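You operate a simulated robot arm through the tools that you are given. There is no shell and no other tool. Be economical: measure what you need, move in short steps, check, and stop when the job is done.

The job below is to be done with a simulated two-armed robot. You get a single attempt, and the scene is never put back.

## Task
Ready the sheeter: the dough table's large tray on the out table, guard shut, stop knob out, switch on.
Fine: the switch comes last; nothing is started.

It is judged by the outcome, as a careful person would: the job done as asked, and still so three seconds after it is handed in. It fails if anything else is knocked over, pushed out of place, dropped, spilled or broken.

## Robot
Two 7-joint arms with fingered hands on one trunk, on a base that drives. Base frame: it is fixed to the floor where the robot stands at the start and does not move with it; the origin is under the middle of the robot, x ahead of it, y to its left, z up; the surface under the hand at the start is at about z = 90. Readings come in cm, rad, newtons and seconds.
The left shoulder is at the start at [6, 17.7, 80], the right one opposite. With the tool pointing down near the work surface each hand reaches from about 40 to 96 cm from the robot's upright axis, wherever it stands, measured 20 degrees to its own side. Places, roughly: dough block [-250, 125, 50]; large tray [-250, 100, 100]; out table of the sheeter [-130, 110, 90]; roller guard [-150, 130, 140]; sheeter [-170, 150, 100]; sheeter main switch [-110, 190, 70]; sheeter stop knob [-100, 160, 80]; small tray [-150, 100, 75]. Payload 4 kg a hand.
The tool frame of a hand sits at the grasp point between the pads (the TCP): z along the fingers, y along the line on which they close. The tips reach 3.7 cm beyond it. Largest opening 12.4 cm; the body of the gripper starts 4.3 cm behind the TCP. The gripper is a hand of 3 fingers: y runs from the thumb to the fingers, the wrist lies at [-1.5, -10.8, -20.2] in the tool frame.
Orientation is that of the tool frame in the base frame, as a unit quaternion [w, x, y, z]. With the fingers straight down and the wrist toward the robot, the tool's x, y and z point along [0, 1, 0], [1, 0, 0] and [0, 0, -1] of the base frame.

## Interface
- The arms move only by the tool step_arm. It takes "left_series", "right_series" or both (then of equal length, played together; a hand with none holds still); each is text: rows parted by semicolons, each of 6 numbers parted by spaces: the shift along the tool's x, y, z in cm, then the turn, a rotation vector about the tool's x, y, z in rad. In form: x y z wx wy wz; .... A call has 1 to 8 rows; each row is the pose to reach, as a shift and turn from the pose commanded when the call began, along the tool's axes at that moment. A row lasts 0.2 s, in which the tool goes at most 5 cm and 0.15 rad; a call with a longer step from one row to the next is refused whole. Where a pose cannot be reached the arm comes as near as it can. A force on the tool above 90 N (or 10 N above the force at the start of the call, whichever is more), or a blocked arm, ends the call early, and 0.2 s more pass. In this call time passes only in rows, and 0.2 s behind the last. The reply holds the time, the measured pose of the TCP, the force on the tool along the base axes, the opening and the grip force, in the units named above and with some noise, with the torque about the TCP (base axes, N m) and any sound that the robot's microphone picked up, and new pictures: "pictures" is both (left out), scene, wrist or none (wrist: the cameras of the hands that moved).
- Cameras (640 x 400 px; columns grow to the right, rows downward): "scene" is now at [5.71, -0.25, 146.19]; the picture's right is [-0.02, -1.00, 0.00], its down [-0.57, 0.01, -0.82] and it looks along [0.82, -0.02, -0.57] (base axes); focal length 265 px, centre (320, 200). "left" rides on the left gripper at [-6.4, -7.6, -13.7] in its tool frame; the picture's right is [-0.84, -0.26, 0.48], its down [0.48, -0.76, 0.43] and it looks along [0.26, 0.60, 0.76] (tool axes); focal length 256 px, centre (320, 200). "right" rides on the right gripper at [6.4, -7.6, -13.7] in its tool frame; the picture's right is [-0.84, 0.26, -0.48], its down [-0.48, -0.76, 0.44] and it looks along [-0.26, 0.60, 0.76] (tool axes); focal length 256 px, centre (320, 200). There is no depth. A picture from a camera that has moved, and an enlarged one, comes with that camera's place and axes in the base frame and with its lens.
- move_column(by): slides the trunk up (or, below 0, down) by that many cm; the arms and the scene camera ride with it, the base frame stays. It gives what a move gives, with no picture.
- steer(legs): drives the robot by 1 to 6 legs, each [ahead, left, turn to the left] in cm, cm and rad, along the robot's own axes; the way and the turn of a leg run together, so that a leg with both is an arc; at most 150 cm and 3.142 rad a leg. The arms and the cameras ride along, it lands a little off, and it stops where it bumps. It gives what a move gives, and a new picture of the scene camera.
- move_fingers(index, middle, thumb_bend, thumb_turn, hand): sets how far each is bent, from 0 (flat) to 1 (curled in); at 0.3 the hand is open as for a grip, at 0.7 the pads meet at the TCP. One left out holds its place. A second passes; each finger stops where it meets its share of the squeeze, and holds until it gets a number again. It is the only way to open and close the hand. It gives what a move gives, with no picture; readings hold the bend of each and the force on the fingers (four entries, about 0 where the hand has none), thumb and palm. thumb_turn goes from beside the hand (0) to across from the fingers (1), as for a grip.
- aim_head(pan, tilt): turns the head with the scene camera to pan (to the left, within 1.501 rad either way) and tilt (down, from -0.506 to 1.204), counted from straight ahead of the robot. It gives what a move gives, and a new picture of the scene camera.
- enlarge(camera, box): a new picture of the part [left, top, right, bottom] of that camera's present view, enlarged. No time passes.
- job_done(): hands the job in; it is judged then, once.

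Work in short steps. Places have to be worked out from the pictures, the camera data and where the tool is seen: move nearer, look again, correct. Check each grasp and each placing, and mend what went wrong. You have 120 turns and 260 pictures in all, those below and enlarged ones among them. Open the grippers and draw the arms clear of the work before you hand the job in, unless the task says otherwise; then end with one line.

The tools are called after "Emit:" by a JSON object that holds its "name" and its "arguments". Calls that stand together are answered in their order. step_arm: Moves the arms, as the interface text tells. Its arguments: {"type":"object","properties":{"left_series":{"type":"string"},"right_series":{"type":"string"},"pictures":{"type":"string","enum":["both","scene","wrist","none"]}},"required":[]} The other tools are called the same way: move_column (by) slides the trunk up or down; move_fingers (index, middle, thumb_bend, thumb_turn, hand) moves the fingers one by one; steer (legs) drives the base; aim_head (pan, tilt) turns the head that bears the scene camera; enlarge (camera, box) takes an enlarged picture of a part of a camera's view; job_done () hands the job in.

At the start:

```text
t: 0.0
left_position: [59.92, 16.76, 117.51]
left_tcp_rot: [0.0, 0.707, 0.707, 0.0]
left_force: [-0.7, -0.8, -0.8]
left_ft_torque: [-0.01, 0.02, 0.01]
left_grip_width: 12.36
left_finger_force: 0.1
left_shape: jaw
left_bend: [0.3, 0.3, 0.3, 0.98]
left_finger forces: [0.0, 0.0, 0.1, 0.0, 0.1, 0.0]
right_position: [54.4, -38.1, 117.06]
right_tcp_rot: [0.0, 0.707, 0.708, 0.0]
right_force: [0.1, 0.0, 0.2]
right_ft_torque: [0.01, 0.02, -0.01]
right_grip_width: 12.37
right_finger_force: 0.0
right_shape: jaw
right_bend: [0.3, 0.3, 0.3, 0.98]
right_finger forces: [0.1, 0.0, 0.1, 0.0, 0.0, 0.0]
trunk travel left (down, up): [-32.5, 26.5]
robot x, y, heading: [-0.15, 0.14, 0.002]
head pan, tilt: [-0.021, 0.604]
```

scene: 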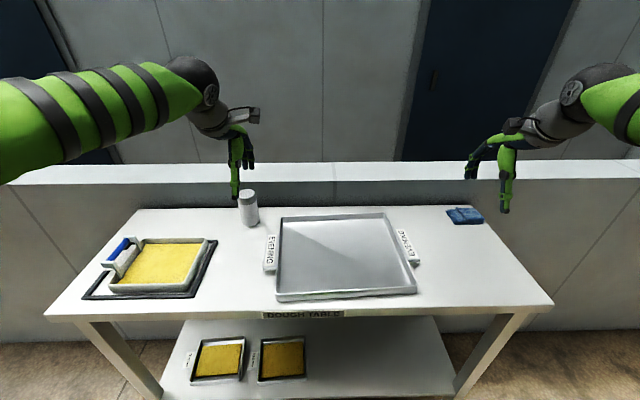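
right: 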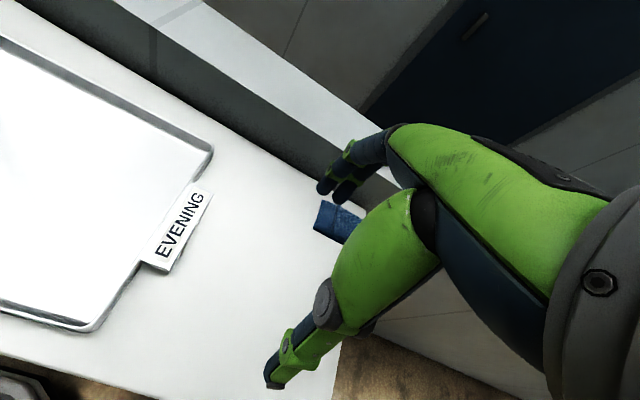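
left: 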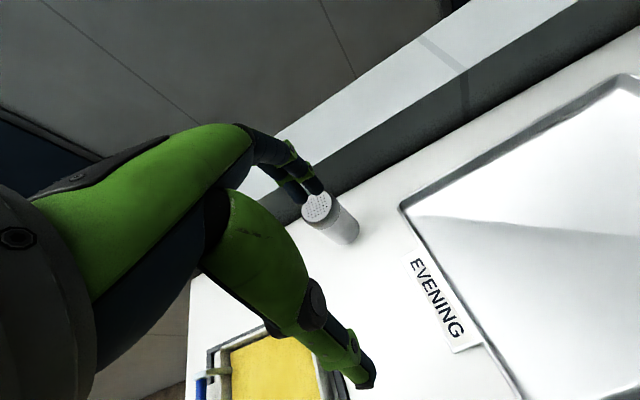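

The table ahead is labelled DOUGH TABLE and carries a large tray with EVENING tags. The listed large tray sits elsewhere, so I look closer here before moving.

Emit:
{"name": "enlarge", "arguments": {"camera": "scene", "box": [80, 180, 480, 400]}}

Emit:
{"name": "aim_head", "arguments": {"pan": 1.5, "tilt": 0.4}}

```text
1.60 times, centred on (280, 290) of scene
camera zoom: at [5.71, -0.25, 146.19], right [-0.02, -1.0, 0.0], down [-0.57, 0.01, -0.82], along [0.82, -0.02, -0.57], focal length 424 px, centre (384, 56)
```

zoom: 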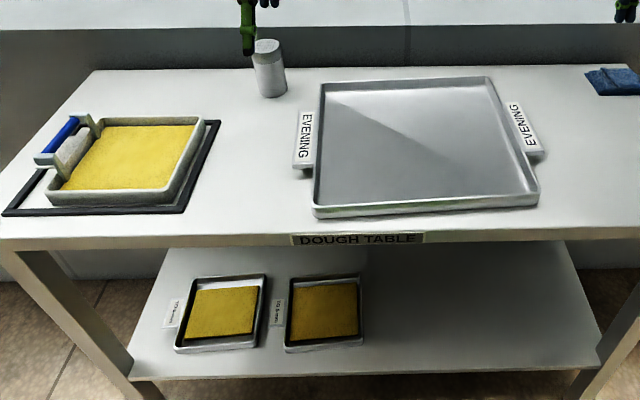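

```text
t: 1.6
left_position: [59.89, 16.73, 117.45]
left_tcp_rot: [0.0, 0.707, 0.707, 0.0]
left_force: [0.4, 0.4, -1.0]
left_ft_torque: [-0.01, -0.04, -0.03]
left_grip_width: 12.38
left_finger_force: 0.0
left_shape: jaw
left_bend: [0.3, 0.3, 0.3, 0.98]
left_finger forces: [0.0, 0.0, 0.0, 0.0, 0.0, 0.0]
right_position: [54.51, -37.88, 117.24]
right_tcp_rot: [0.0, 0.707, 0.707, 0.0]
right_force: [0.9, -0.4, -0.2]
right_ft_torque: [0.01, 0.0, -0.07]
right_grip_width: 12.38
right_finger_force: 0.0
right_shape: jaw
right_bend: [0.3, 0.3, 0.3, 0.98]
right_finger forces: [0.1, 0.0, 0.0, 0.1, 0.0, 0.1]
trunk travel left (down, up): [-32.5, 26.5]
robot x, y, heading: [-0.13, -0.28, 0.001]
head pan, tilt: [1.499, 0.4]
camera scene: at [-2.45, 9.19, 148.04], right [1.0, -0.07, 0.0], down [-0.03, -0.39, -0.92], along [0.07, 0.92, -0.39], focal length 265 px, centre (320, 200)
```

scene: 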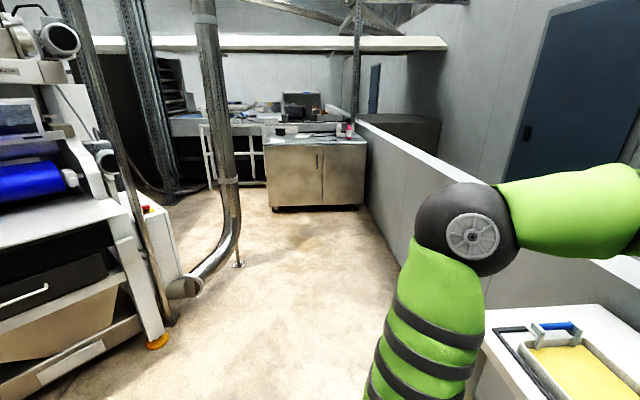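

The sheeter is to my left and behind. I back off a little from the table, then turn left to survey that side.

Emit:
{"name": "steer", "arguments": {"legs": [[-25, 0, 0], [0, 0, 1.57]]}}

Emit:
{"name": "aim_head", "arguments": {"pan": 0.9, "tilt": 0.4}}

```text
t: 7.3
left_position: [-42.35, 59.62, 117.45]
left_tcp_rot: [0.0, -0.011, 1.0, -0.001]
left_force: [0.2, 0.3, 0.3]
left_ft_torque: [0.0, 0.0, -0.03]
left_grip_width: 12.38
left_finger_force: 0.0
left_shape: jaw
left_bend: [0.3, 0.3, 0.3, 0.98]
left_finger forces: [0.0, 0.0, 0.0, 0.0, 0.1, 0.0]
right_position: [12.48, 55.31, 117.29]
right_tcp_rot: [-0.001, -0.01, 1.0, 0.0]
right_force: [0.6, -0.1, -0.1]
right_ft_torque: [0.01, -0.01, 0.01]
right_grip_width: 12.37
right_finger_force: 0.1
right_shape: jaw
right_bend: [0.3, 0.3, 0.3, 0.98]
right_finger forces: [0.1, 0.0, 0.0, 0.0, 0.0, 0.0]
trunk travel left (down, up): [-32.5, 26.5]
robot x, y, heading: [-24.44, 0.21, 1.597]
head pan, tilt: [1.499, 0.4]
camera scene: at [-33.63, -2.54, 148.04], right [0.05, 1.0, 0.0], down [0.39, -0.02, -0.92], along [-0.92, 0.05, -0.39], focal length 265 px, centre (320, 200)
```

scene: 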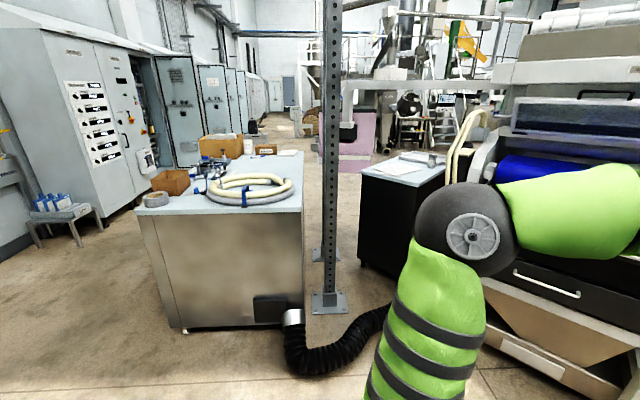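

```text
t: 8.3
left_position: [-42.46, 59.56, 117.46]
left_tcp_rot: [0.001, -0.011, 1.0, 0.0]
left_force: [-0.4, -0.6, -0.6]
left_ft_torque: [0.02, 0.02, -0.02]
left_grip_width: 12.37
left_finger_force: 0.2
left_shape: jaw
left_bend: [0.3, 0.3, 0.3, 0.98]
left_finger forces: [0.0, 0.0, 0.0, 0.1, 0.0, 0.1]
right_position: [12.43, 55.34, 117.22]
right_tcp_rot: [0.0, -0.011, 1.0, 0.0]
right_force: [-0.9, -0.1, -0.2]
right_ft_torque: [0.01, -0.01, 0.01]
right_grip_width: 12.36
right_finger_force: 0.0
right_shape: jaw
right_bend: [0.3, 0.3, 0.3, 0.98]
right_finger forces: [0.0, 0.1, 0.0, 0.0, 0.0, 0.0]
trunk travel left (down, up): [-32.5, 26.5]
robot x, y, heading: [-24.39, 0.04, 1.593]
head pan, tilt: [0.901, 0.4]
camera scene: at [-31.77, 2.59, 148.04], right [0.6, 0.8, 0.0], down [0.31, -0.23, -0.92], along [-0.73, 0.56, -0.39], focal length 265 px, centre (320, 200)
```

scene: 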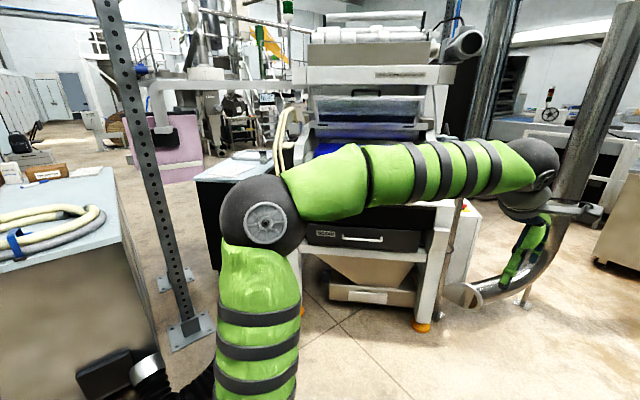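

The sheeter stands roughly ahead-left; my own arm blocks the view, so I turn the robot to face it and look straight ahead.

Emit:
{"name": "steer", "arguments": {"legs": [[0, 0, 0.85]]}}

Emit:
{"name": "aim_head", "arguments": {"pan": 0, "tilt": 0.4}}

```text
t: 10.9
left_position: [-81.29, 25.04, 117.59]
left_tcp_rot: [0.0, -0.427, 0.904, 0.0]
left_force: [0.5, -0.4, -0.2]
left_ft_torque: [0.01, 0.01, 0.0]
left_grip_width: 12.38
left_finger_force: 0.0
left_shape: jaw
left_bend: [0.3, 0.3, 0.3, 0.98]
left_finger forces: [0.1, 0.1, 0.1, 0.0, 0.0, 0.0]
right_position: [-42.26, 63.95, 117.28]
right_tcp_rot: [0.0, -0.427, 0.904, 0.0]
right_force: [0.1, -0.5, 0.7]
right_ft_torque: [-0.01, 0.0, 0.02]
right_grip_width: 12.37
right_finger_force: 0.1
right_shape: jaw
right_bend: [0.3, 0.3, 0.3, 0.98]
right_finger forces: [0.1, 0.1, 0.0, 0.1, 0.0, 0.1]
trunk travel left (down, up): [-32.5, 26.5]
robot x, y, heading: [-24.08, 0.17, 2.458]
head pan, tilt: [0.901, 0.4]
camera scene: at [-31.2, -3.87, 148.04], right [-0.21, 0.98, 0.0], down [0.38, 0.08, -0.92], along [-0.9, -0.2, -0.39], focal length 265 px, centre (320, 200)
```

scene: 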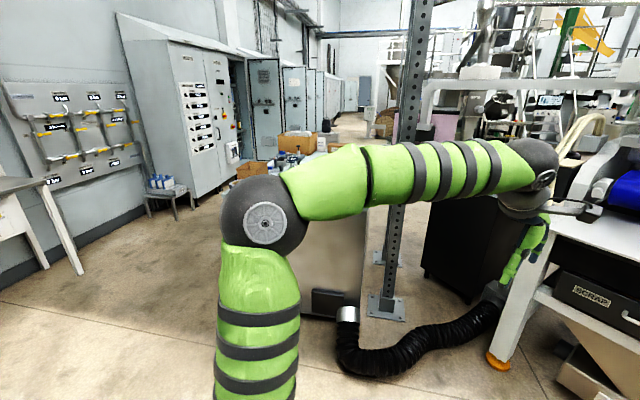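

```text
t: 12.1
left_position: [-81.18, 25.09, 117.56]
left_tcp_rot: [0.001, -0.428, 0.904, 0.0]
left_force: [0.1, 0.0, 0.4]
left_ft_torque: [-0.01, 0.01, 0.0]
left_grip_width: 12.36
left_finger_force: 0.0
left_shape: jaw
left_bend: [0.3, 0.3, 0.3, 0.98]
left_finger forces: [0.0, 0.0, 0.0, 0.1, 0.1, 0.1]
right_position: [-42.3, 63.93, 117.28]
right_tcp_rot: [-0.001, -0.427, 0.904, 0.0]
right_force: [-0.9, 0.1, -0.3]
right_ft_torque: [0.03, 0.02, 0.03]
right_grip_width: 12.34
right_finger_force: 0.0
right_shape: jaw
right_bend: [0.3, 0.3, 0.3, 0.98]
right_finger forces: [0.1, 0.0, 0.0, 0.1, 0.0, 0.0]
trunk travel left (down, up): [-32.5, 26.5]
robot x, y, heading: [-24.24, -0.05, 2.457]
head pan, tilt: [0.0, 0.4]
camera scene: at [-29.3, 3.97, 148.04], right [0.63, 0.77, 0.0], down [0.3, -0.25, -0.92], along [-0.71, 0.58, -0.39], focal length 265 px, centre (320, 200)
```

scene: 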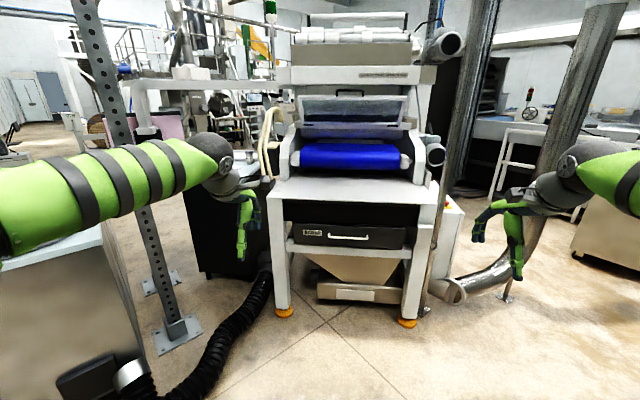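

The sheeter now lies straight ahead: out table, blue roller with a tilted panel above it, red knob on the box at right. I enlarge it.

Emit:
{"name": "enlarge", "arguments": {"camera": "scene", "box": [240, 60, 500, 222]}}

Emit:
{"name": "enlarge", "arguments": {"camera": "scene", "box": [400, 120, 500, 320]}}

```text
2.46 times, centred on (370, 141) of scene
camera zoom: at [-29.3, 3.97, 148.04], right [0.63, 0.77, 0.0], down [0.3, -0.25, -0.92], along [-0.71, 0.58, -0.39], focal length 652 px, centre (197, 345)
```

zoom: 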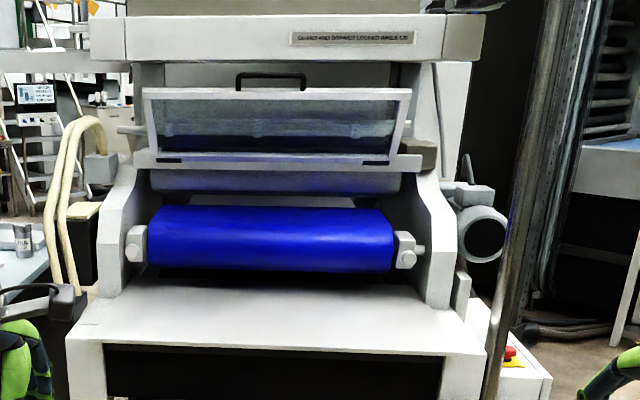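

```text
2.00 times, centred on (450, 220) of scene
camera zoom: at [-29.3, 3.97, 148.04], right [0.63, 0.77, 0.0], down [0.3, -0.25, -0.92], along [-0.71, 0.58, -0.39], focal length 530 px, centre (60, 160)
```

zoom: 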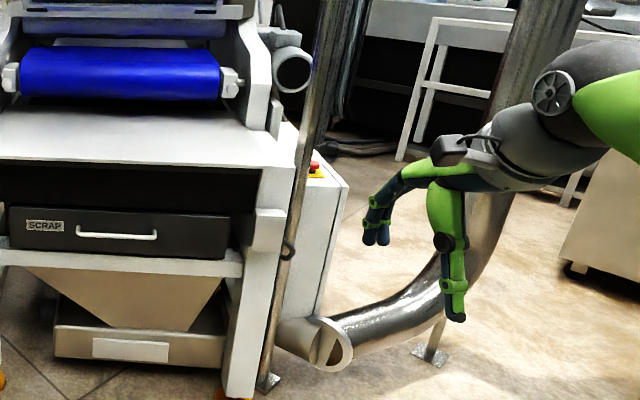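

There seems to be a dark cabinet behind-left of the sheeter; the listed large tray could be there. I enlarge that area and the sign on the machine.

Emit:
{"name": "enlarge", "arguments": {"camera": "scene", "box": [170, 120, 290, 195]}}

Emit:
{"name": "enlarge", "arguments": {"camera": "scene", "box": [350, 68, 420, 112]}}

```text
5.33 times, centred on (230, 158) of scene
camera zoom: at [-29.3, 3.97, 148.04], right [0.63, 0.77, 0.0], down [0.3, -0.25, -0.92], along [-0.71, 0.58, -0.39], focal length 1413 px, centre (800, 427)
```

zoom: 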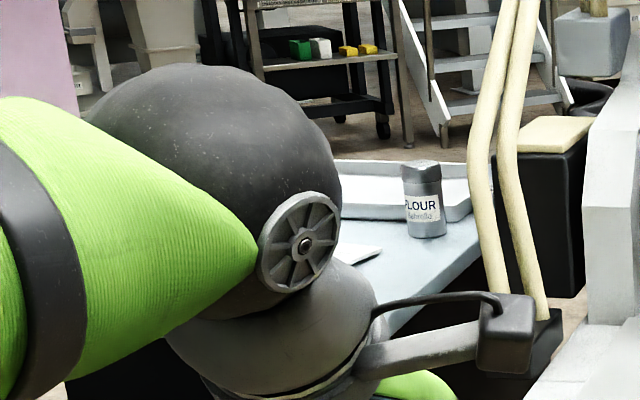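

```text
9.09 times, centred on (385, 90) of scene
camera zoom: at [-29.3, 3.97, 148.04], right [0.63, 0.77, 0.0], down [0.3, -0.25, -0.92], along [-0.71, 0.58, -0.39], focal length 2408 px, centre (-271, 1200)
```

zoom: 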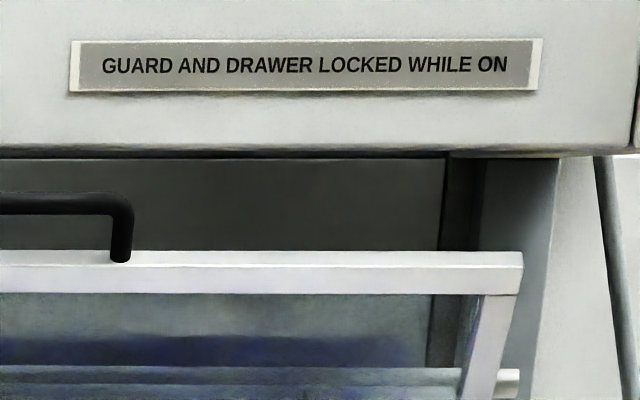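

A second large tray stands on another table beyond; I turn toward it to see its labels.

Emit:
{"name": "steer", "arguments": {"legs": [[0, 0, 0.33]]}}

Emit:
{"name": "enlarge", "arguments": {"camera": "scene", "box": [200, 100, 440, 250]}}

```text
t: 13.6
left_position: [-86.27, 4.89, 117.47]
left_tcp_rot: [0.0, -0.572, 0.821, 0.0]
left_force: [-0.3, -0.9, 0.1]
left_ft_torque: [-0.01, 0.02, 0.01]
left_grip_width: 12.34
left_finger_force: 0.0
left_shape: jaw
left_bend: [0.3, 0.3, 0.3, 0.98]
left_finger forces: [0.0, 0.0, 0.0, 0.1, 0.0, 0.1]
right_position: [-62.22, 54.5, 117.28]
right_tcp_rot: [0.0, -0.572, 0.82, 0.0]
right_force: [-0.3, 0.2, -0.2]
right_ft_torque: [-0.02, 0.0, 0.01]
right_grip_width: 12.37
right_finger_force: 0.1
right_shape: jaw
right_bend: [0.3, 0.3, 0.3, 0.98]
right_finger forces: [0.0, 0.0, 0.0, 0.0, 0.0, 0.0]
trunk travel left (down, up): [-32.5, 26.5]
robot x, y, heading: [-24.43, 0.02, 2.791]
head pan, tilt: [0.0, 0.4]
camera scene: at [-30.34, 2.15, 148.04], right [0.35, 0.94, 0.0], down [0.37, -0.13, -0.92], along [-0.86, 0.32, -0.39], focal length 265 px, centre (320, 200)
```

scene: 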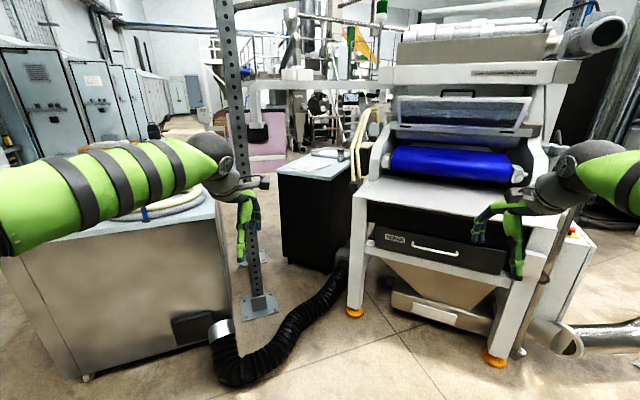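

```text
2.67 times, centred on (320, 175) of scene
camera zoom: at [-30.34, 2.15, 148.04], right [0.35, 0.94, 0.0], down [0.37, -0.13, -0.92], along [-0.86, 0.32, -0.39], focal length 706 px, centre (320, 267)
```

zoom: 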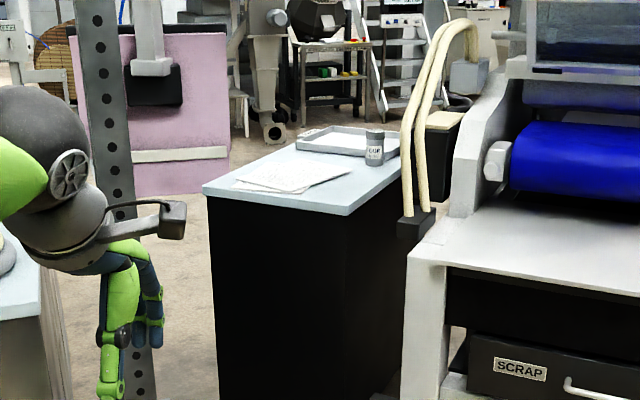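

The black side cabinet carries papers, a flour shaker and a tray, with no label visible from here. I enlarge it more.

Emit:
{"name": "enlarge", "arguments": {"camera": "scene", "box": [270, 135, 366, 195]}}

Emit:
{"name": "enlarge", "arguments": {"camera": "scene", "box": [220, 60, 380, 160]}}

```text
6.67 times, centred on (318, 165) of scene
camera zoom: at [-30.34, 2.15, 148.04], right [0.35, 0.94, 0.0], down [0.37, -0.13, -0.92], along [-0.86, 0.32, -0.39], focal length 1766 px, centre (333, 433)
```

zoom: 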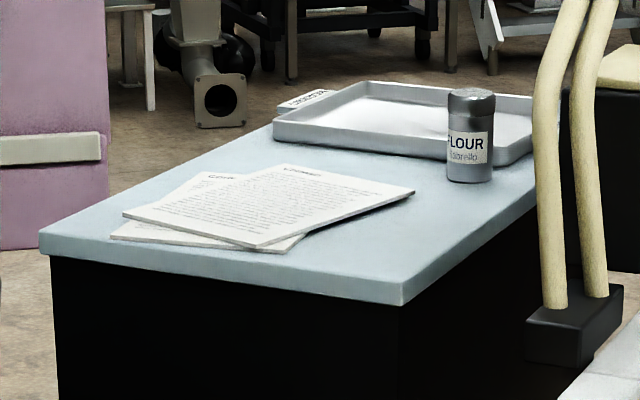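

```text
4.00 times, centred on (300, 110) of scene
camera zoom: at [-30.34, 2.15, 148.04], right [0.35, 0.94, 0.0], down [0.37, -0.13, -0.92], along [-0.86, 0.32, -0.39], focal length 1060 px, centre (400, 560)
```

zoom: 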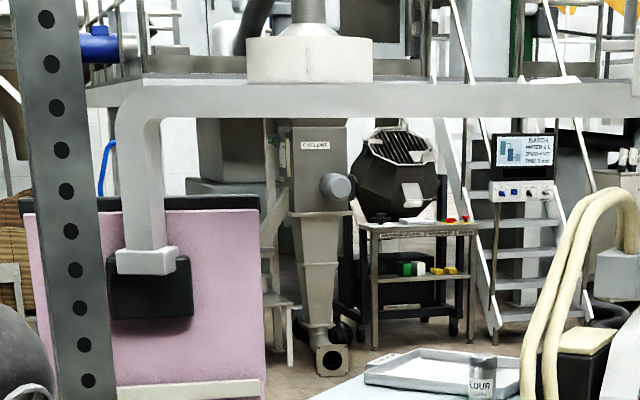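

The cabinet tray also has a tag; I zoom hard on it and on the papers.

Emit:
{"name": "move_column", "arguments": {"by": 26}}

Emit:
{"name": "enlarge", "arguments": {"camera": "scene", "box": [300, 148, 348, 178]}}

Emit:
{"name": "enlarge", "arguments": {"camera": "scene", "box": [280, 165, 344, 205]}}

```text
t: 16.2
left_position: [-86.33, 5.04, 143.46]
left_tcp_rot: [0.001, -0.572, 0.821, 0.0]
left_force: [0.7, -0.4, -0.7]
left_ft_torque: [-0.01, 0.02, 0.02]
left_grip_width: 12.4
left_finger_force: 0.0
left_shape: jaw
left_bend: [0.3, 0.3, 0.3, 0.98]
left_finger forces: [0.0, 0.0, 0.0, 0.1, 0.2, 0.1]
right_position: [-62.29, 54.6, 143.17]
right_tcp_rot: [0.0, -0.572, 0.821, 0.0]
right_force: [0.3, -0.3, -0.5]
right_ft_torque: [-0.01, 0.01, 0.0]
right_grip_width: 12.36
right_finger_force: 0.1
right_shape: jaw
right_bend: [0.3, 0.3, 0.3, 0.98]
right_finger forces: [0.0, 0.0, 0.1, 0.0, 0.0, 0.1]
trunk travel left (down, up): [-58.5, 0.5]
robot x, y, heading: [-24.6, -0.47, 2.791]
head pan, tilt: [0.0, 0.4]
```

```text
13.33 times, centred on (324, 163) of scene
camera zoom: at [-30.34, 2.17, 174.03], right [0.35, 0.94, 0.0], down [0.37, -0.13, -0.92], along [-0.86, 0.32, -0.39], focal length 3532 px, centre (267, 693)
```

zoom: 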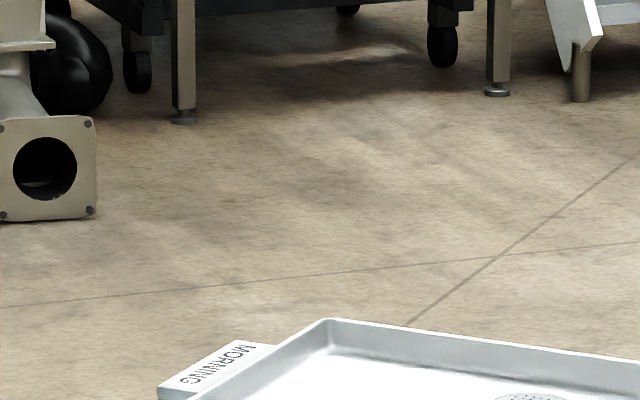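

```text
10.00 times, centred on (312, 185) of scene
camera zoom: at [-30.34, 2.17, 174.03], right [0.35, 0.94, 0.0], down [0.37, -0.13, -0.92], along [-0.86, 0.32, -0.39], focal length 2649 px, centre (400, 350)
```

zoom: 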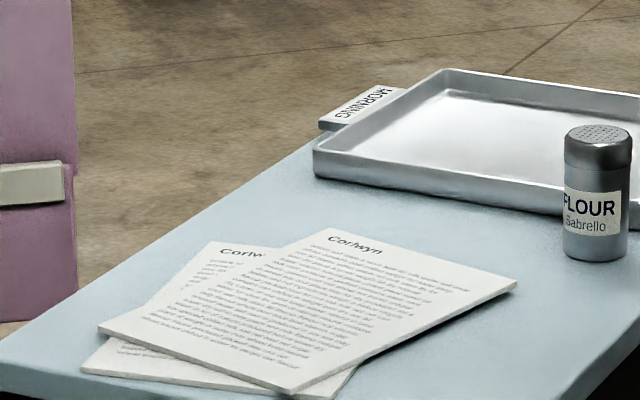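

The cabinet tray is tagged MORNING; the one on the table signed DOUGH TABLE is the EVENING tray, and that is the one asked for. I go back to the dough table and look down at it.

Emit:
{"name": "steer", "arguments": {"legs": [[0, 0, -2.79], [14, 0, 0]]}}

Emit:
{"name": "aim_head", "arguments": {"pan": 0, "tilt": 0.85}}

```text
t: 24.3
left_position: [50.65, 11.46, 143.44]
left_tcp_rot: [0.0, 0.732, 0.681, 0.0]
left_force: [-0.2, -0.2, 0.3]
left_ft_torque: [0.0, 0.03, -0.01]
left_grip_width: 12.35
left_finger_force: 0.1
left_shape: jaw
left_bend: [0.3, 0.3, 0.3, 0.98]
left_finger forces: [0.1, 0.0, 0.1, 0.0, 0.0, 0.1]
right_position: [41.25, -42.66, 143.16]
right_tcp_rot: [-0.001, 0.732, 0.682, -0.001]
right_force: [0.9, 0.8, -0.1]
right_ft_torque: [0.01, 0.01, -0.02]
right_grip_width: 12.33
right_finger_force: 0.0
right_shape: jaw
right_bend: [0.3, 0.3, 0.3, 0.98]
right_finger forces: [0.1, 0.1, 0.0, 0.0, 0.0, 0.1]
trunk travel left (down, up): [-58.5, 0.5]
robot x, y, heading: [-10.26, -0.63, -0.072]
head pan, tilt: [0.0, 0.4]
camera scene: at [-4.18, -1.45, 174.03], right [-0.07, -1.0, 0.0], down [-0.39, 0.03, -0.92], along [0.92, -0.07, -0.39], focal length 265 px, centre (320, 200)
```

scene: 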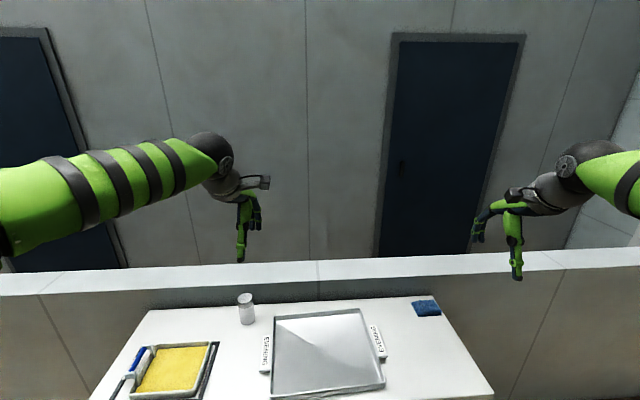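

```text
t: 25.2
left_position: [50.44, 11.52, 143.38]
left_tcp_rot: [0.0, 0.732, 0.682, -0.001]
left_force: [0.0, -0.4, -0.5]
left_ft_torque: [0.0, 0.01, 0.0]
left_grip_width: 12.37
left_finger_force: 0.0
left_shape: jaw
left_bend: [0.3, 0.3, 0.3, 0.98]
left_finger forces: [0.0, 0.0, 0.0, 0.0, 0.0, 0.1]
right_position: [41.14, -42.74, 143.3]
right_tcp_rot: [0.001, 0.732, 0.681, 0.0]
right_force: [-0.6, -0.6, -1.1]
right_ft_torque: [0.02, 0.0, 0.0]
right_grip_width: 12.34
right_finger_force: 0.0
right_shape: jaw
right_bend: [0.3, 0.3, 0.3, 0.98]
right_finger forces: [0.0, 0.1, 0.0, 0.0, 0.0, 0.0]
trunk travel left (down, up): [-58.5, 0.5]
robot x, y, heading: [-10.38, -0.94, -0.067]
head pan, tilt: [0.0, 0.85]
camera scene: at [-5.81, -1.34, 170.13], right [-0.07, -1.0, 0.0], down [-0.75, 0.05, -0.66], along [0.66, -0.05, -0.75], focal length 265 px, centre (320, 200)
```

scene: 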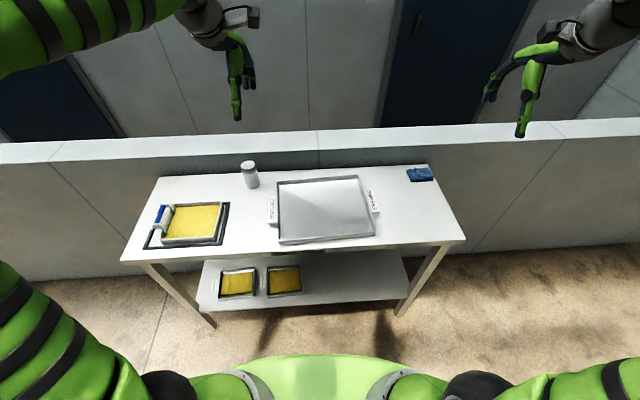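

I zoom on the tray and its tabs to measure them.

Emit:
{"name": "enlarge", "arguments": {"camera": "scene", "box": [248, 164, 400, 259]}}

Emit:
{"name": "enlarge", "arguments": {"camera": "scene", "box": [260, 185, 308, 215]}}

Emit:
{"name": "enlarge", "arguments": {"camera": "scene", "box": [355, 180, 403, 210]}}

```text
4.21 times, centred on (324, 212) of scene
camera zoom: at [-5.81, -1.34, 170.13], right [-0.07, -1.0, 0.0], down [-0.75, 0.05, -0.66], along [0.66, -0.05, -0.75], focal length 1116 px, centre (303, 152)
```

zoom: 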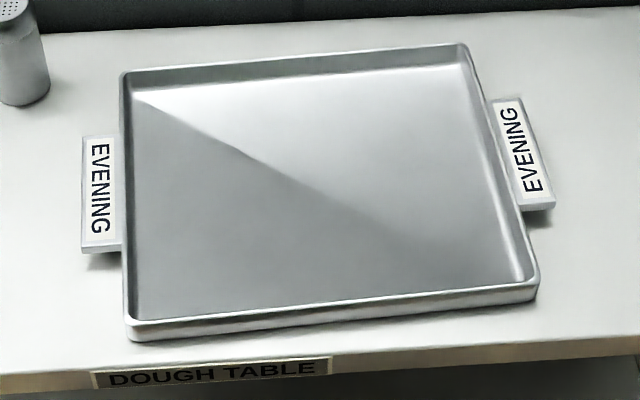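

```text
13.33 times, centred on (284, 200) of scene
camera zoom: at [-5.81, -1.34, 170.13], right [-0.07, -1.0, 0.0], down [-0.75, 0.05, -0.66], along [0.66, -0.05, -0.75], focal length 3532 px, centre (800, 200)
```

zoom: 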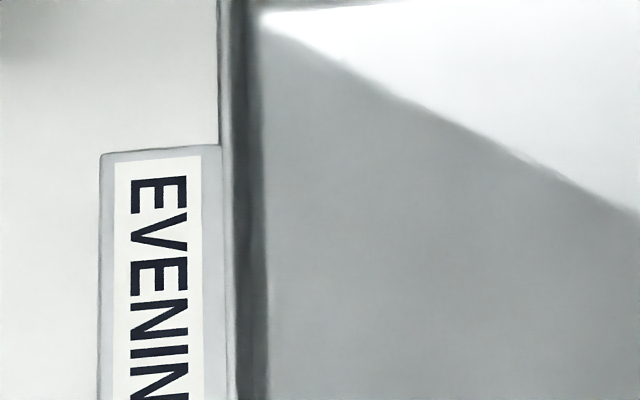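

```text
13.33 times, centred on (379, 195) of scene
camera zoom: at [-5.81, -1.34, 170.13], right [-0.07, -1.0, 0.0], down [-0.75, 0.05, -0.66], along [0.66, -0.05, -0.75], focal length 3532 px, centre (-467, 267)
```

zoom: 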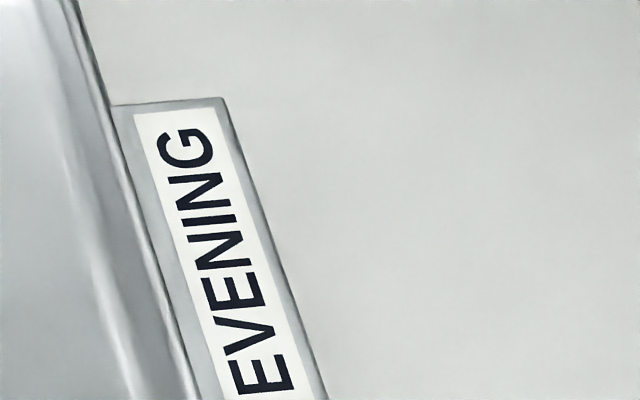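

Tray (rim ≈ z 93) is centred near [59.7, -7.3], about 34 wide by 29 deep, turned about +0.05 rad, with tabs at its left and right. I line the robot up squarely on it.

Emit:
{"name": "steer", "arguments": {"legs": [[0, 0, 0.12], [6, -9.5, 0]]}}

Emit:
{"name": "move_column", "arguments": {"by": -12}}

```text
t: 26.9
left_position: [54.95, 9.08, 143.55]
left_tcp_rot: [-0.001, 0.689, 0.725, 0.0]
left_force: [0.8, -0.7, 0.1]
left_ft_torque: [-0.01, 0.04, 0.01]
left_grip_width: 12.35
left_finger_force: 0.0
left_shape: jaw
left_bend: [0.3, 0.3, 0.3, 0.98]
left_finger forces: [0.0, 0.0, 0.0, 0.0, 0.0, 0.1]
right_position: [52.38, -45.9, 143.1]
right_tcp_rot: [-0.001, 0.689, 0.725, 0.0]
right_force: [0.9, -0.3, -1.1]
right_ft_torque: [0.02, 0.03, -0.01]
right_grip_width: 12.38
right_finger_force: 0.1
right_shape: jaw
right_bend: [0.3, 0.3, 0.3, 0.98]
right_finger forces: [0.1, 0.1, 0.0, 0.1, 0.0, 0.0]
trunk travel left (down, up): [-58.5, 0.5]
robot x, y, heading: [-3.8, -10.61, 0.047]
head pan, tilt: [0.0, 0.85]
camera scene: at [0.74, -10.54, 170.12], right [0.05, -1.0, 0.0], down [-0.75, -0.04, -0.66], along [0.66, 0.03, -0.75], focal length 265 px, centre (320, 200)
```

scene: 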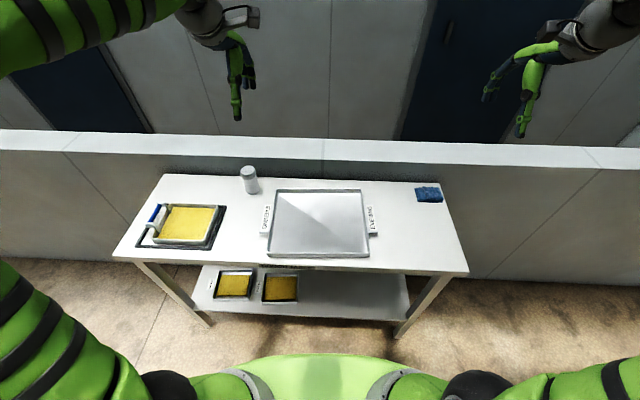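

```text
t: 28.4
left_position: [54.91, 9.18, 131.47]
left_tcp_rot: [0.0, 0.689, 0.724, 0.0]
left_force: [0.5, 0.1, 0.2]
left_ft_torque: [0.02, 0.01, 0.0]
left_grip_width: 12.38
left_finger_force: 0.2
left_shape: jaw
left_bend: [0.3, 0.3, 0.3, 0.98]
left_finger forces: [0.0, 0.0, 0.0, 0.0, 0.0, 0.0]
right_position: [52.22, -45.71, 131.21]
right_tcp_rot: [0.0, 0.689, 0.725, 0.0]
right_force: [0.0, -0.3, -0.2]
right_ft_torque: [0.02, -0.01, -0.01]
right_grip_width: 12.37
right_finger_force: 0.1
right_shape: jaw
right_bend: [0.3, 0.3, 0.3, 0.98]
right_finger forces: [0.0, 0.1, 0.0, 0.0, 0.0, 0.1]
trunk travel left (down, up): [-46.5, 12.5]
robot x, y, heading: [-4.18, -10.6, 0.05]
head pan, tilt: [0.0, 0.85]
```

Both hands keep fingers down; I turn each inward (thumb outside, fingers toward the tray) and bring the right hand over its tab.

Emit:
{"name": "step_arm", "arguments": {"left_series": "0.2 0.5 0 0 0 0.15; 0.4 1 0 0 0 0.3; 0.8 1.5 0 0 0 0.45; 1.2 2 0 0 0 0.6; 1.6 2.5 0 0 0 0.75; 2 3 0 0 0 0.9; 2.2 3.5 0 0 0 1.05; 2.2 4 0 0 0 1.2", "right_series": "2 0.5 0 0 0 -0.15; 4 1 0 0 0 -0.3; 6 2 0 0 0 -0.45; 8 3 0 0 0 -0.6; 10 4 0 0 0 -0.75; 12 5 0 0 0 -0.9; 14 6 0 0 0 -1.05; 16 7 0 0 0 -1.2", "pictures": "none"}}

Emit:
{"name": "step_arm", "arguments": {"left_series": "0 0 0 0 0 0.13; 0 0 0 0 0 0.26; 0 0 0 0 0 0.37", "right_series": "0 0 0 0 0 -0.13; 0 0 0 0 0 -0.26; 0 0 0 0 0 -0.37", "pictures": "both"}}

```text
t: 30.2
left_position: [58.88, 11.6, 131.27]
left_tcp_rot: [0.0, 0.978, 0.208, -0.001]
left_force: [-0.2, -0.8, 0.1]
left_ft_torque: [-0.04, 0.01, -0.02]
left_grip_width: 12.37
left_finger_force: 0.2
left_shape: jaw
left_bend: [0.3, 0.3, 0.3, 0.98]
left_finger forces: [0.0, 0.0, 0.0, 0.1, 0.0, 0.0]
right_position: [58.63, -29.41, 131.08]
right_tcp_rot: [-0.001, 0.158, 0.987, 0.0]
right_force: [-0.4, 0.0, -0.7]
right_ft_torque: [-0.03, 0.02, 0.01]
right_grip_width: 12.35
right_finger_force: 0.0
right_shape: jaw
right_bend: [0.3, 0.3, 0.3, 0.98]
right_finger forces: [0.0, 0.0, 0.0, 0.1, 0.0, 0.1]
trunk travel left (down, up): [-46.5, 12.5]
robot x, y, heading: [-4.15, -10.81, 0.048]
head pan, tilt: [0.0, 0.85]
```

```text
t: 31.1
left_position: [58.97, 11.6, 131.45]
left_tcp_rot: [0.0, 1.0, 0.025, -0.001]
left_force: [1.2, 0.2, 0.6]
left_ft_torque: [0.0, 0.02, 0.0]
left_grip_width: 12.38
left_finger_force: 0.1
left_shape: jaw
left_bend: [0.3, 0.3, 0.3, 0.98]
left_finger forces: [0.1, 0.0, 0.0, 0.0, 0.0, 0.0]
right_position: [58.55, -29.37, 131.13]
right_tcp_rot: [0.0, -0.026, 1.0, 0.0]
right_force: [0.4, -0.6, -0.4]
right_ft_torque: [-0.02, 0.03, 0.01]
right_grip_width: 12.38
right_finger_force: 0.1
right_shape: jaw
right_bend: [0.3, 0.3, 0.3, 0.98]
right_finger forces: [0.0, 0.0, 0.1, 0.0, 0.1, 0.1]
trunk travel left (down, up): [-46.5, 12.5]
robot x, y, heading: [-4.09, -10.34, 0.051]
head pan, tilt: [0.0, 0.85]
camera scene: at [0.74, -10.37, 158.12], right [0.05, -1.0, 0.0], down [-0.75, -0.04, -0.66], along [0.66, 0.03, -0.75], focal length 265 px, centre (320, 200)
camera right: at [52.61, -37.16, 144.76], right [0.82, 0.3, 0.48], down [0.52, -0.73, -0.44], along [0.22, 0.61, -0.76], focal length 256 px, centre (320, 200)
camera left: at [52.21, 18.94, 145.1], right [-0.85, 0.22, -0.48], down [0.44, 0.78, -0.44], along [0.28, -0.58, -0.76], focal length 256 px, centre (320, 200)
```

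scene: 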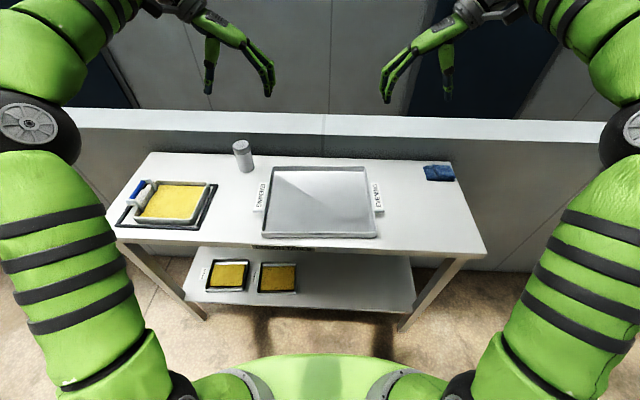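
right: 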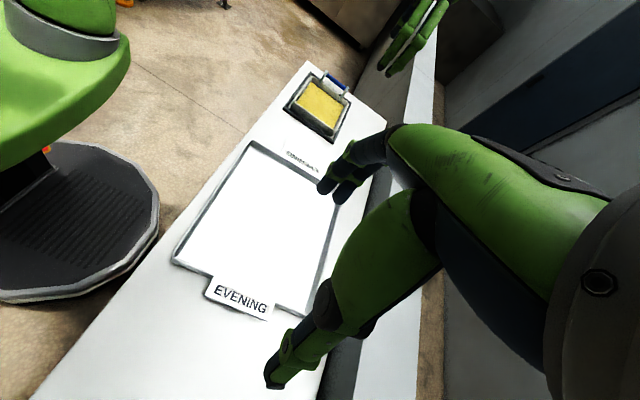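
left: 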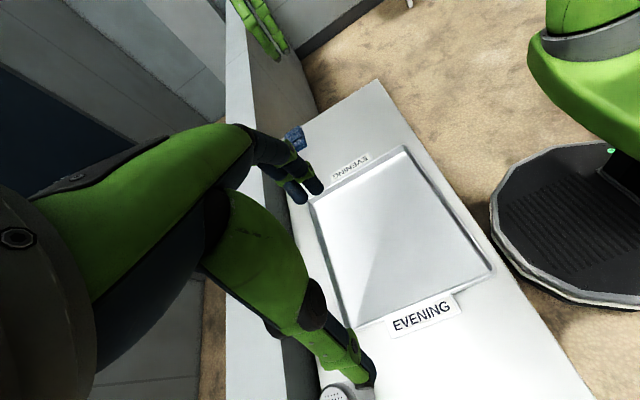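

The wrist views put the tabs near [58.4, 12.6] and [60.8, -26.1]. I zoom the scene view for an independent fix.

Emit:
{"name": "enlarge", "arguments": {"camera": "scene", "box": [240, 156, 400, 256]}}

Emit:
{"name": "enlarge", "arguments": {"camera": "left", "box": [330, 250, 490, 350]}}

```text
4.00 times, centred on (320, 206) of scene
camera zoom: at [0.74, -10.37, 158.12], right [0.05, -1.0, 0.0], down [-0.75, -0.04, -0.66], along [0.66, 0.03, -0.75], focal length 1060 px, centre (320, 176)
```

zoom: 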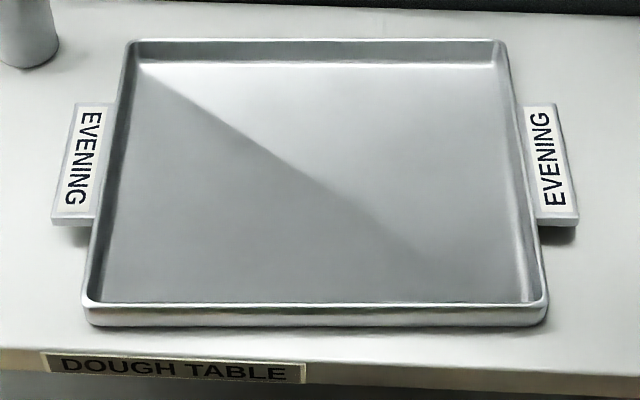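

```text
4.00 times, centred on (410, 300) of left
camera zoom: at [52.21, 18.94, 145.1], right [-0.85, 0.22, -0.48], down [0.44, 0.78, -0.44], along [0.28, -0.58, -0.76], focal length 1024 px, centre (-40, -200)
```

zoom: 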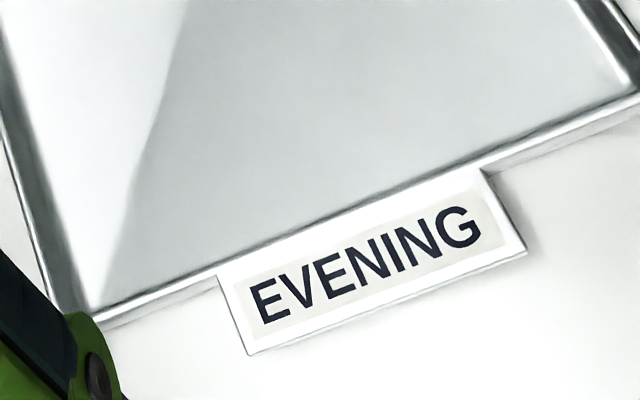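

Both views agree: straddle points ≈ [58.7, 11.8] left and [60.7, -25.9] right. I align and descend partway, then look.

Emit:
{"name": "step_arm", "arguments": {"left_series": "0 0 0 0 0 0; -0.3 -0.2 4.5 0 0 0; -0.3 -0.2 9 0 0 0; -0.3 -0.2 13.5 0 0 0; -0.3 -0.2 18 0 0 0; -0.3 -0.2 22 0 0 0; -0.3 -0.2 25 0 0 0", "right_series": "-2.4 3.4 0 0 0 0; -2.4 3.4 4.5 0 0 0; -2.4 3.4 9 0 0 0; -2.4 3.4 13.5 0 0 0; -2.4 3.4 18 0 0 0; -2.4 3.4 22 0 0 0; -2.4 3.4 25 0 0 0", "pictures": "both"}}

```text
t: 32.6
left_position: [58.46, 11.73, 106.22]
left_tcp_rot: [0.0, 1.0, 0.025, -0.001]
left_force: [0.0, -0.4, 0.2]
left_ft_torque: [0.0, -0.03, 0.0]
left_grip_width: 12.38
left_finger_force: 0.0
left_shape: jaw
left_bend: [0.3, 0.3, 0.3, 0.98]
left_finger forces: [0.0, 0.0, 0.1, 0.0, 0.1, 0.0]
right_position: [60.86, -25.71, 106.14]
right_tcp_rot: [0.0, -0.024, 1.0, 0.0]
right_force: [-0.2, 0.3, 0.0]
right_ft_torque: [0.03, -0.01, -0.02]
right_grip_width: 12.36
right_finger_force: 0.1
right_shape: jaw
right_bend: [0.3, 0.3, 0.3, 0.98]
right_finger forces: [0.0, 0.0, 0.0, 0.0, 0.1, 0.1]
trunk travel left (down, up): [-46.5, 12.5]
robot x, y, heading: [-4.42, -10.9, 0.05]
head pan, tilt: [0.0, 0.85]
camera scene: at [0.7, -10.37, 158.13], right [0.05, -1.0, 0.0], down [-0.75, -0.04, -0.66], along [0.66, 0.03, -0.75], focal length 265 px, centre (320, 200)
camera right: at [54.93, -33.5, 119.76], right [0.82, 0.3, 0.48], down [0.52, -0.73, -0.43], along [0.23, 0.61, -0.76], focal length 256 px, centre (320, 200)
camera left: at [51.88, 19.12, 119.93], right [-0.85, 0.21, -0.48], down [0.44, 0.78, -0.44], along [0.28, -0.58, -0.76], focal length 256 px, centre (320, 200)
```

scene: 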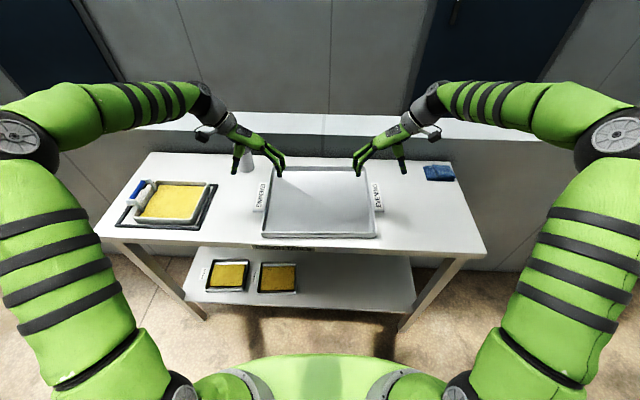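
right: 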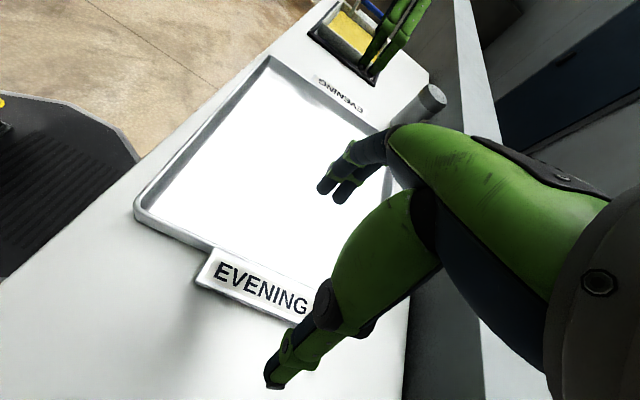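
left: 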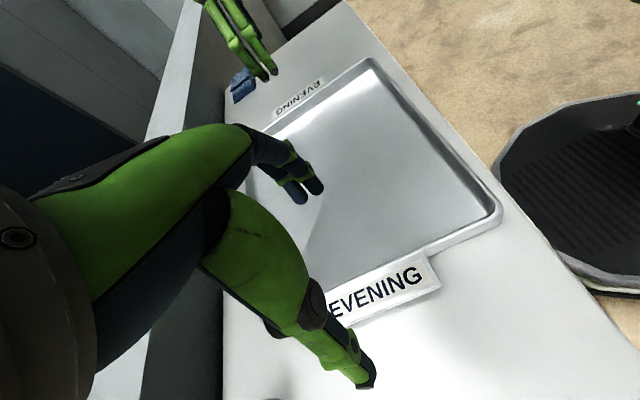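

Tab top works out near z 93.5, outer edge y 14.0. I lower both hands so the fingertips straddle wall and tab.

Emit:
{"name": "step_arm", "arguments": {"left_series": "0 -0.1 4 0 0 0; 0 -0.1 8 0 0 0; 0 -0.1 10.5 0 0 0", "right_series": "0 -0.1 4 0 0 0; 0 -0.1 8 0 0 0; 0 -0.1 10.5 0 0 0", "pictures": "both"}}

```text
t: 33.5
left_position: [58.4, 11.99, 95.98]
left_tcp_rot: [0.0, 1.0, 0.025, 0.0]
left_force: [0.1, 0.4, 0.2]
left_ft_torque: [-0.01, 0.0, 0.03]
left_grip_width: 12.35
left_finger_force: 0.1
left_shape: jaw
left_bend: [0.3, 0.3, 0.3, 0.98]
left_finger forces: [0.1, 0.0, 0.0, 0.0, 0.0, 0.1]
right_position: [60.8, -25.98, 95.35]
right_tcp_rot: [0.0, -0.024, 1.0, 0.0]
right_force: [0.2, 0.9, -0.7]
right_ft_torque: [-0.03, 0.02, 0.0]
right_grip_width: 12.38
right_finger_force: 0.0
right_shape: jaw
right_bend: [0.3, 0.3, 0.3, 0.98]
right_finger forces: [0.0, 0.0, 0.0, 0.0, 0.0, 0.1]
trunk travel left (down, up): [-46.5, 12.5]
robot x, y, heading: [-4.4, -10.79, 0.052]
head pan, tilt: [0.0, 0.85]
camera scene: at [0.69, -10.37, 158.13], right [0.05, -1.0, 0.0], down [-0.75, -0.04, -0.66], along [0.66, 0.03, -0.75], focal length 265 px, centre (320, 200)
camera right: at [54.75, -33.74, 109.19], right [0.82, 0.3, 0.48], down [0.52, -0.74, -0.43], along [0.23, 0.61, -0.76], focal length 256 px, centre (320, 200)
camera left: at [51.79, 19.27, 109.69], right [-0.85, 0.21, -0.48], down [0.44, 0.78, -0.44], along [0.28, -0.58, -0.76], focal length 256 px, centre (320, 200)
```

scene: 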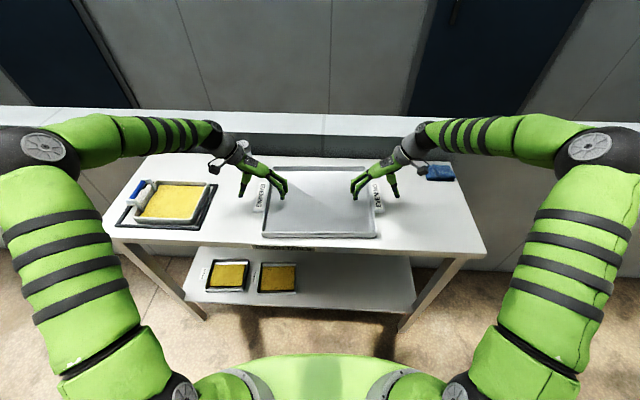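
right: 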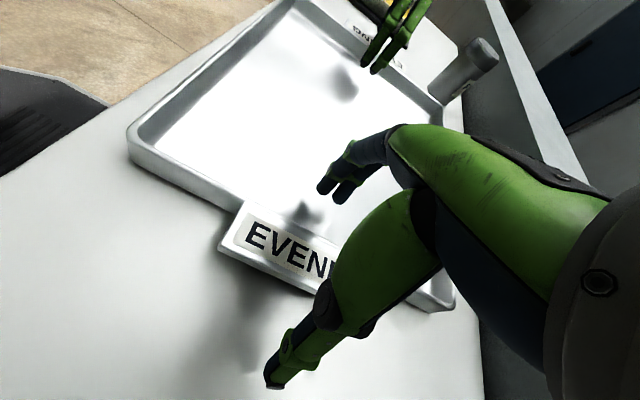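
left: 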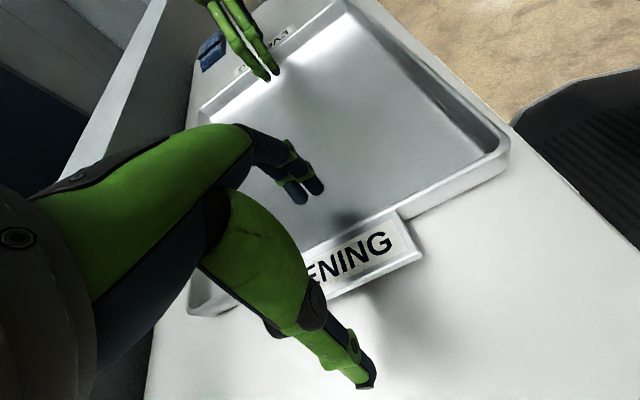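

Tips still hang a little above the tray floor; I lower about 1.5 cm more, watching the force.

Emit:
{"name": "step_arm", "arguments": {"left_series": "0 -0.1 0.8 0 0 0; 0 -0.1 1.6 0 0 0", "right_series": "0 0 0.5 0 0 0; 0 0 1.1 0 0 0", "pictures": "wrist"}}

```text
t: 34.0
left_position: [58.5, 12.06, 94.32]
left_tcp_rot: [0.0, 1.0, 0.025, 0.0]
left_force: [0.1, -0.8, 0.5]
left_ft_torque: [-0.02, -0.01, -0.03]
left_grip_width: 12.34
left_finger_force: 0.2
left_shape: jaw
left_bend: [0.3, 0.3, 0.3, 0.98]
left_finger forces: [0.1, 0.0, 0.0, 0.0, 0.0, 0.0]
right_position: [60.75, -25.95, 94.46]
right_tcp_rot: [-0.001, -0.024, 1.0, -0.001]
right_force: [-0.1, 0.2, -0.7]
right_ft_torque: [0.0, 0.03, -0.02]
right_grip_width: 12.35
right_finger_force: 0.1
right_shape: jaw
right_bend: [0.3, 0.3, 0.3, 0.98]
right_finger forces: [0.0, 0.0, 0.0, 0.1, 0.1, 0.0]
trunk travel left (down, up): [-46.5, 12.5]
robot x, y, heading: [-3.92, -10.53, 0.048]
head pan, tilt: [0.0, 0.85]
camera right: at [54.78, -33.67, 108.16], right [0.82, 0.3, 0.48], down [0.52, -0.73, -0.44], along [0.23, 0.61, -0.76], focal length 256 px, centre (320, 200)
camera left: at [51.76, 19.39, 108.07], right [-0.85, 0.21, -0.48], down [0.44, 0.78, -0.43], along [0.28, -0.58, -0.76], focal length 256 px, centre (320, 200)
```

right: 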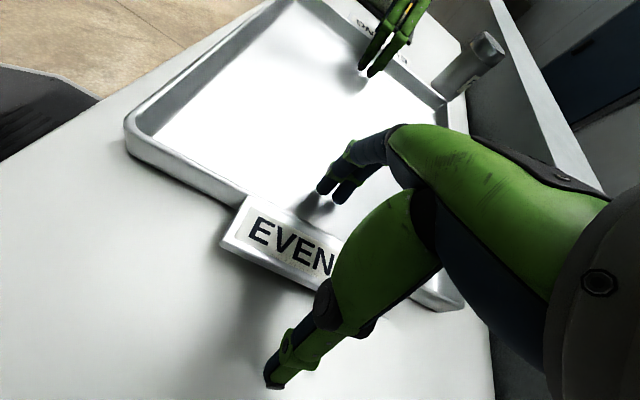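
left: 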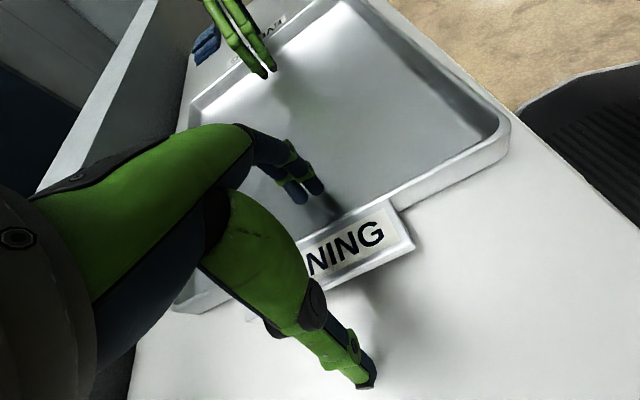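

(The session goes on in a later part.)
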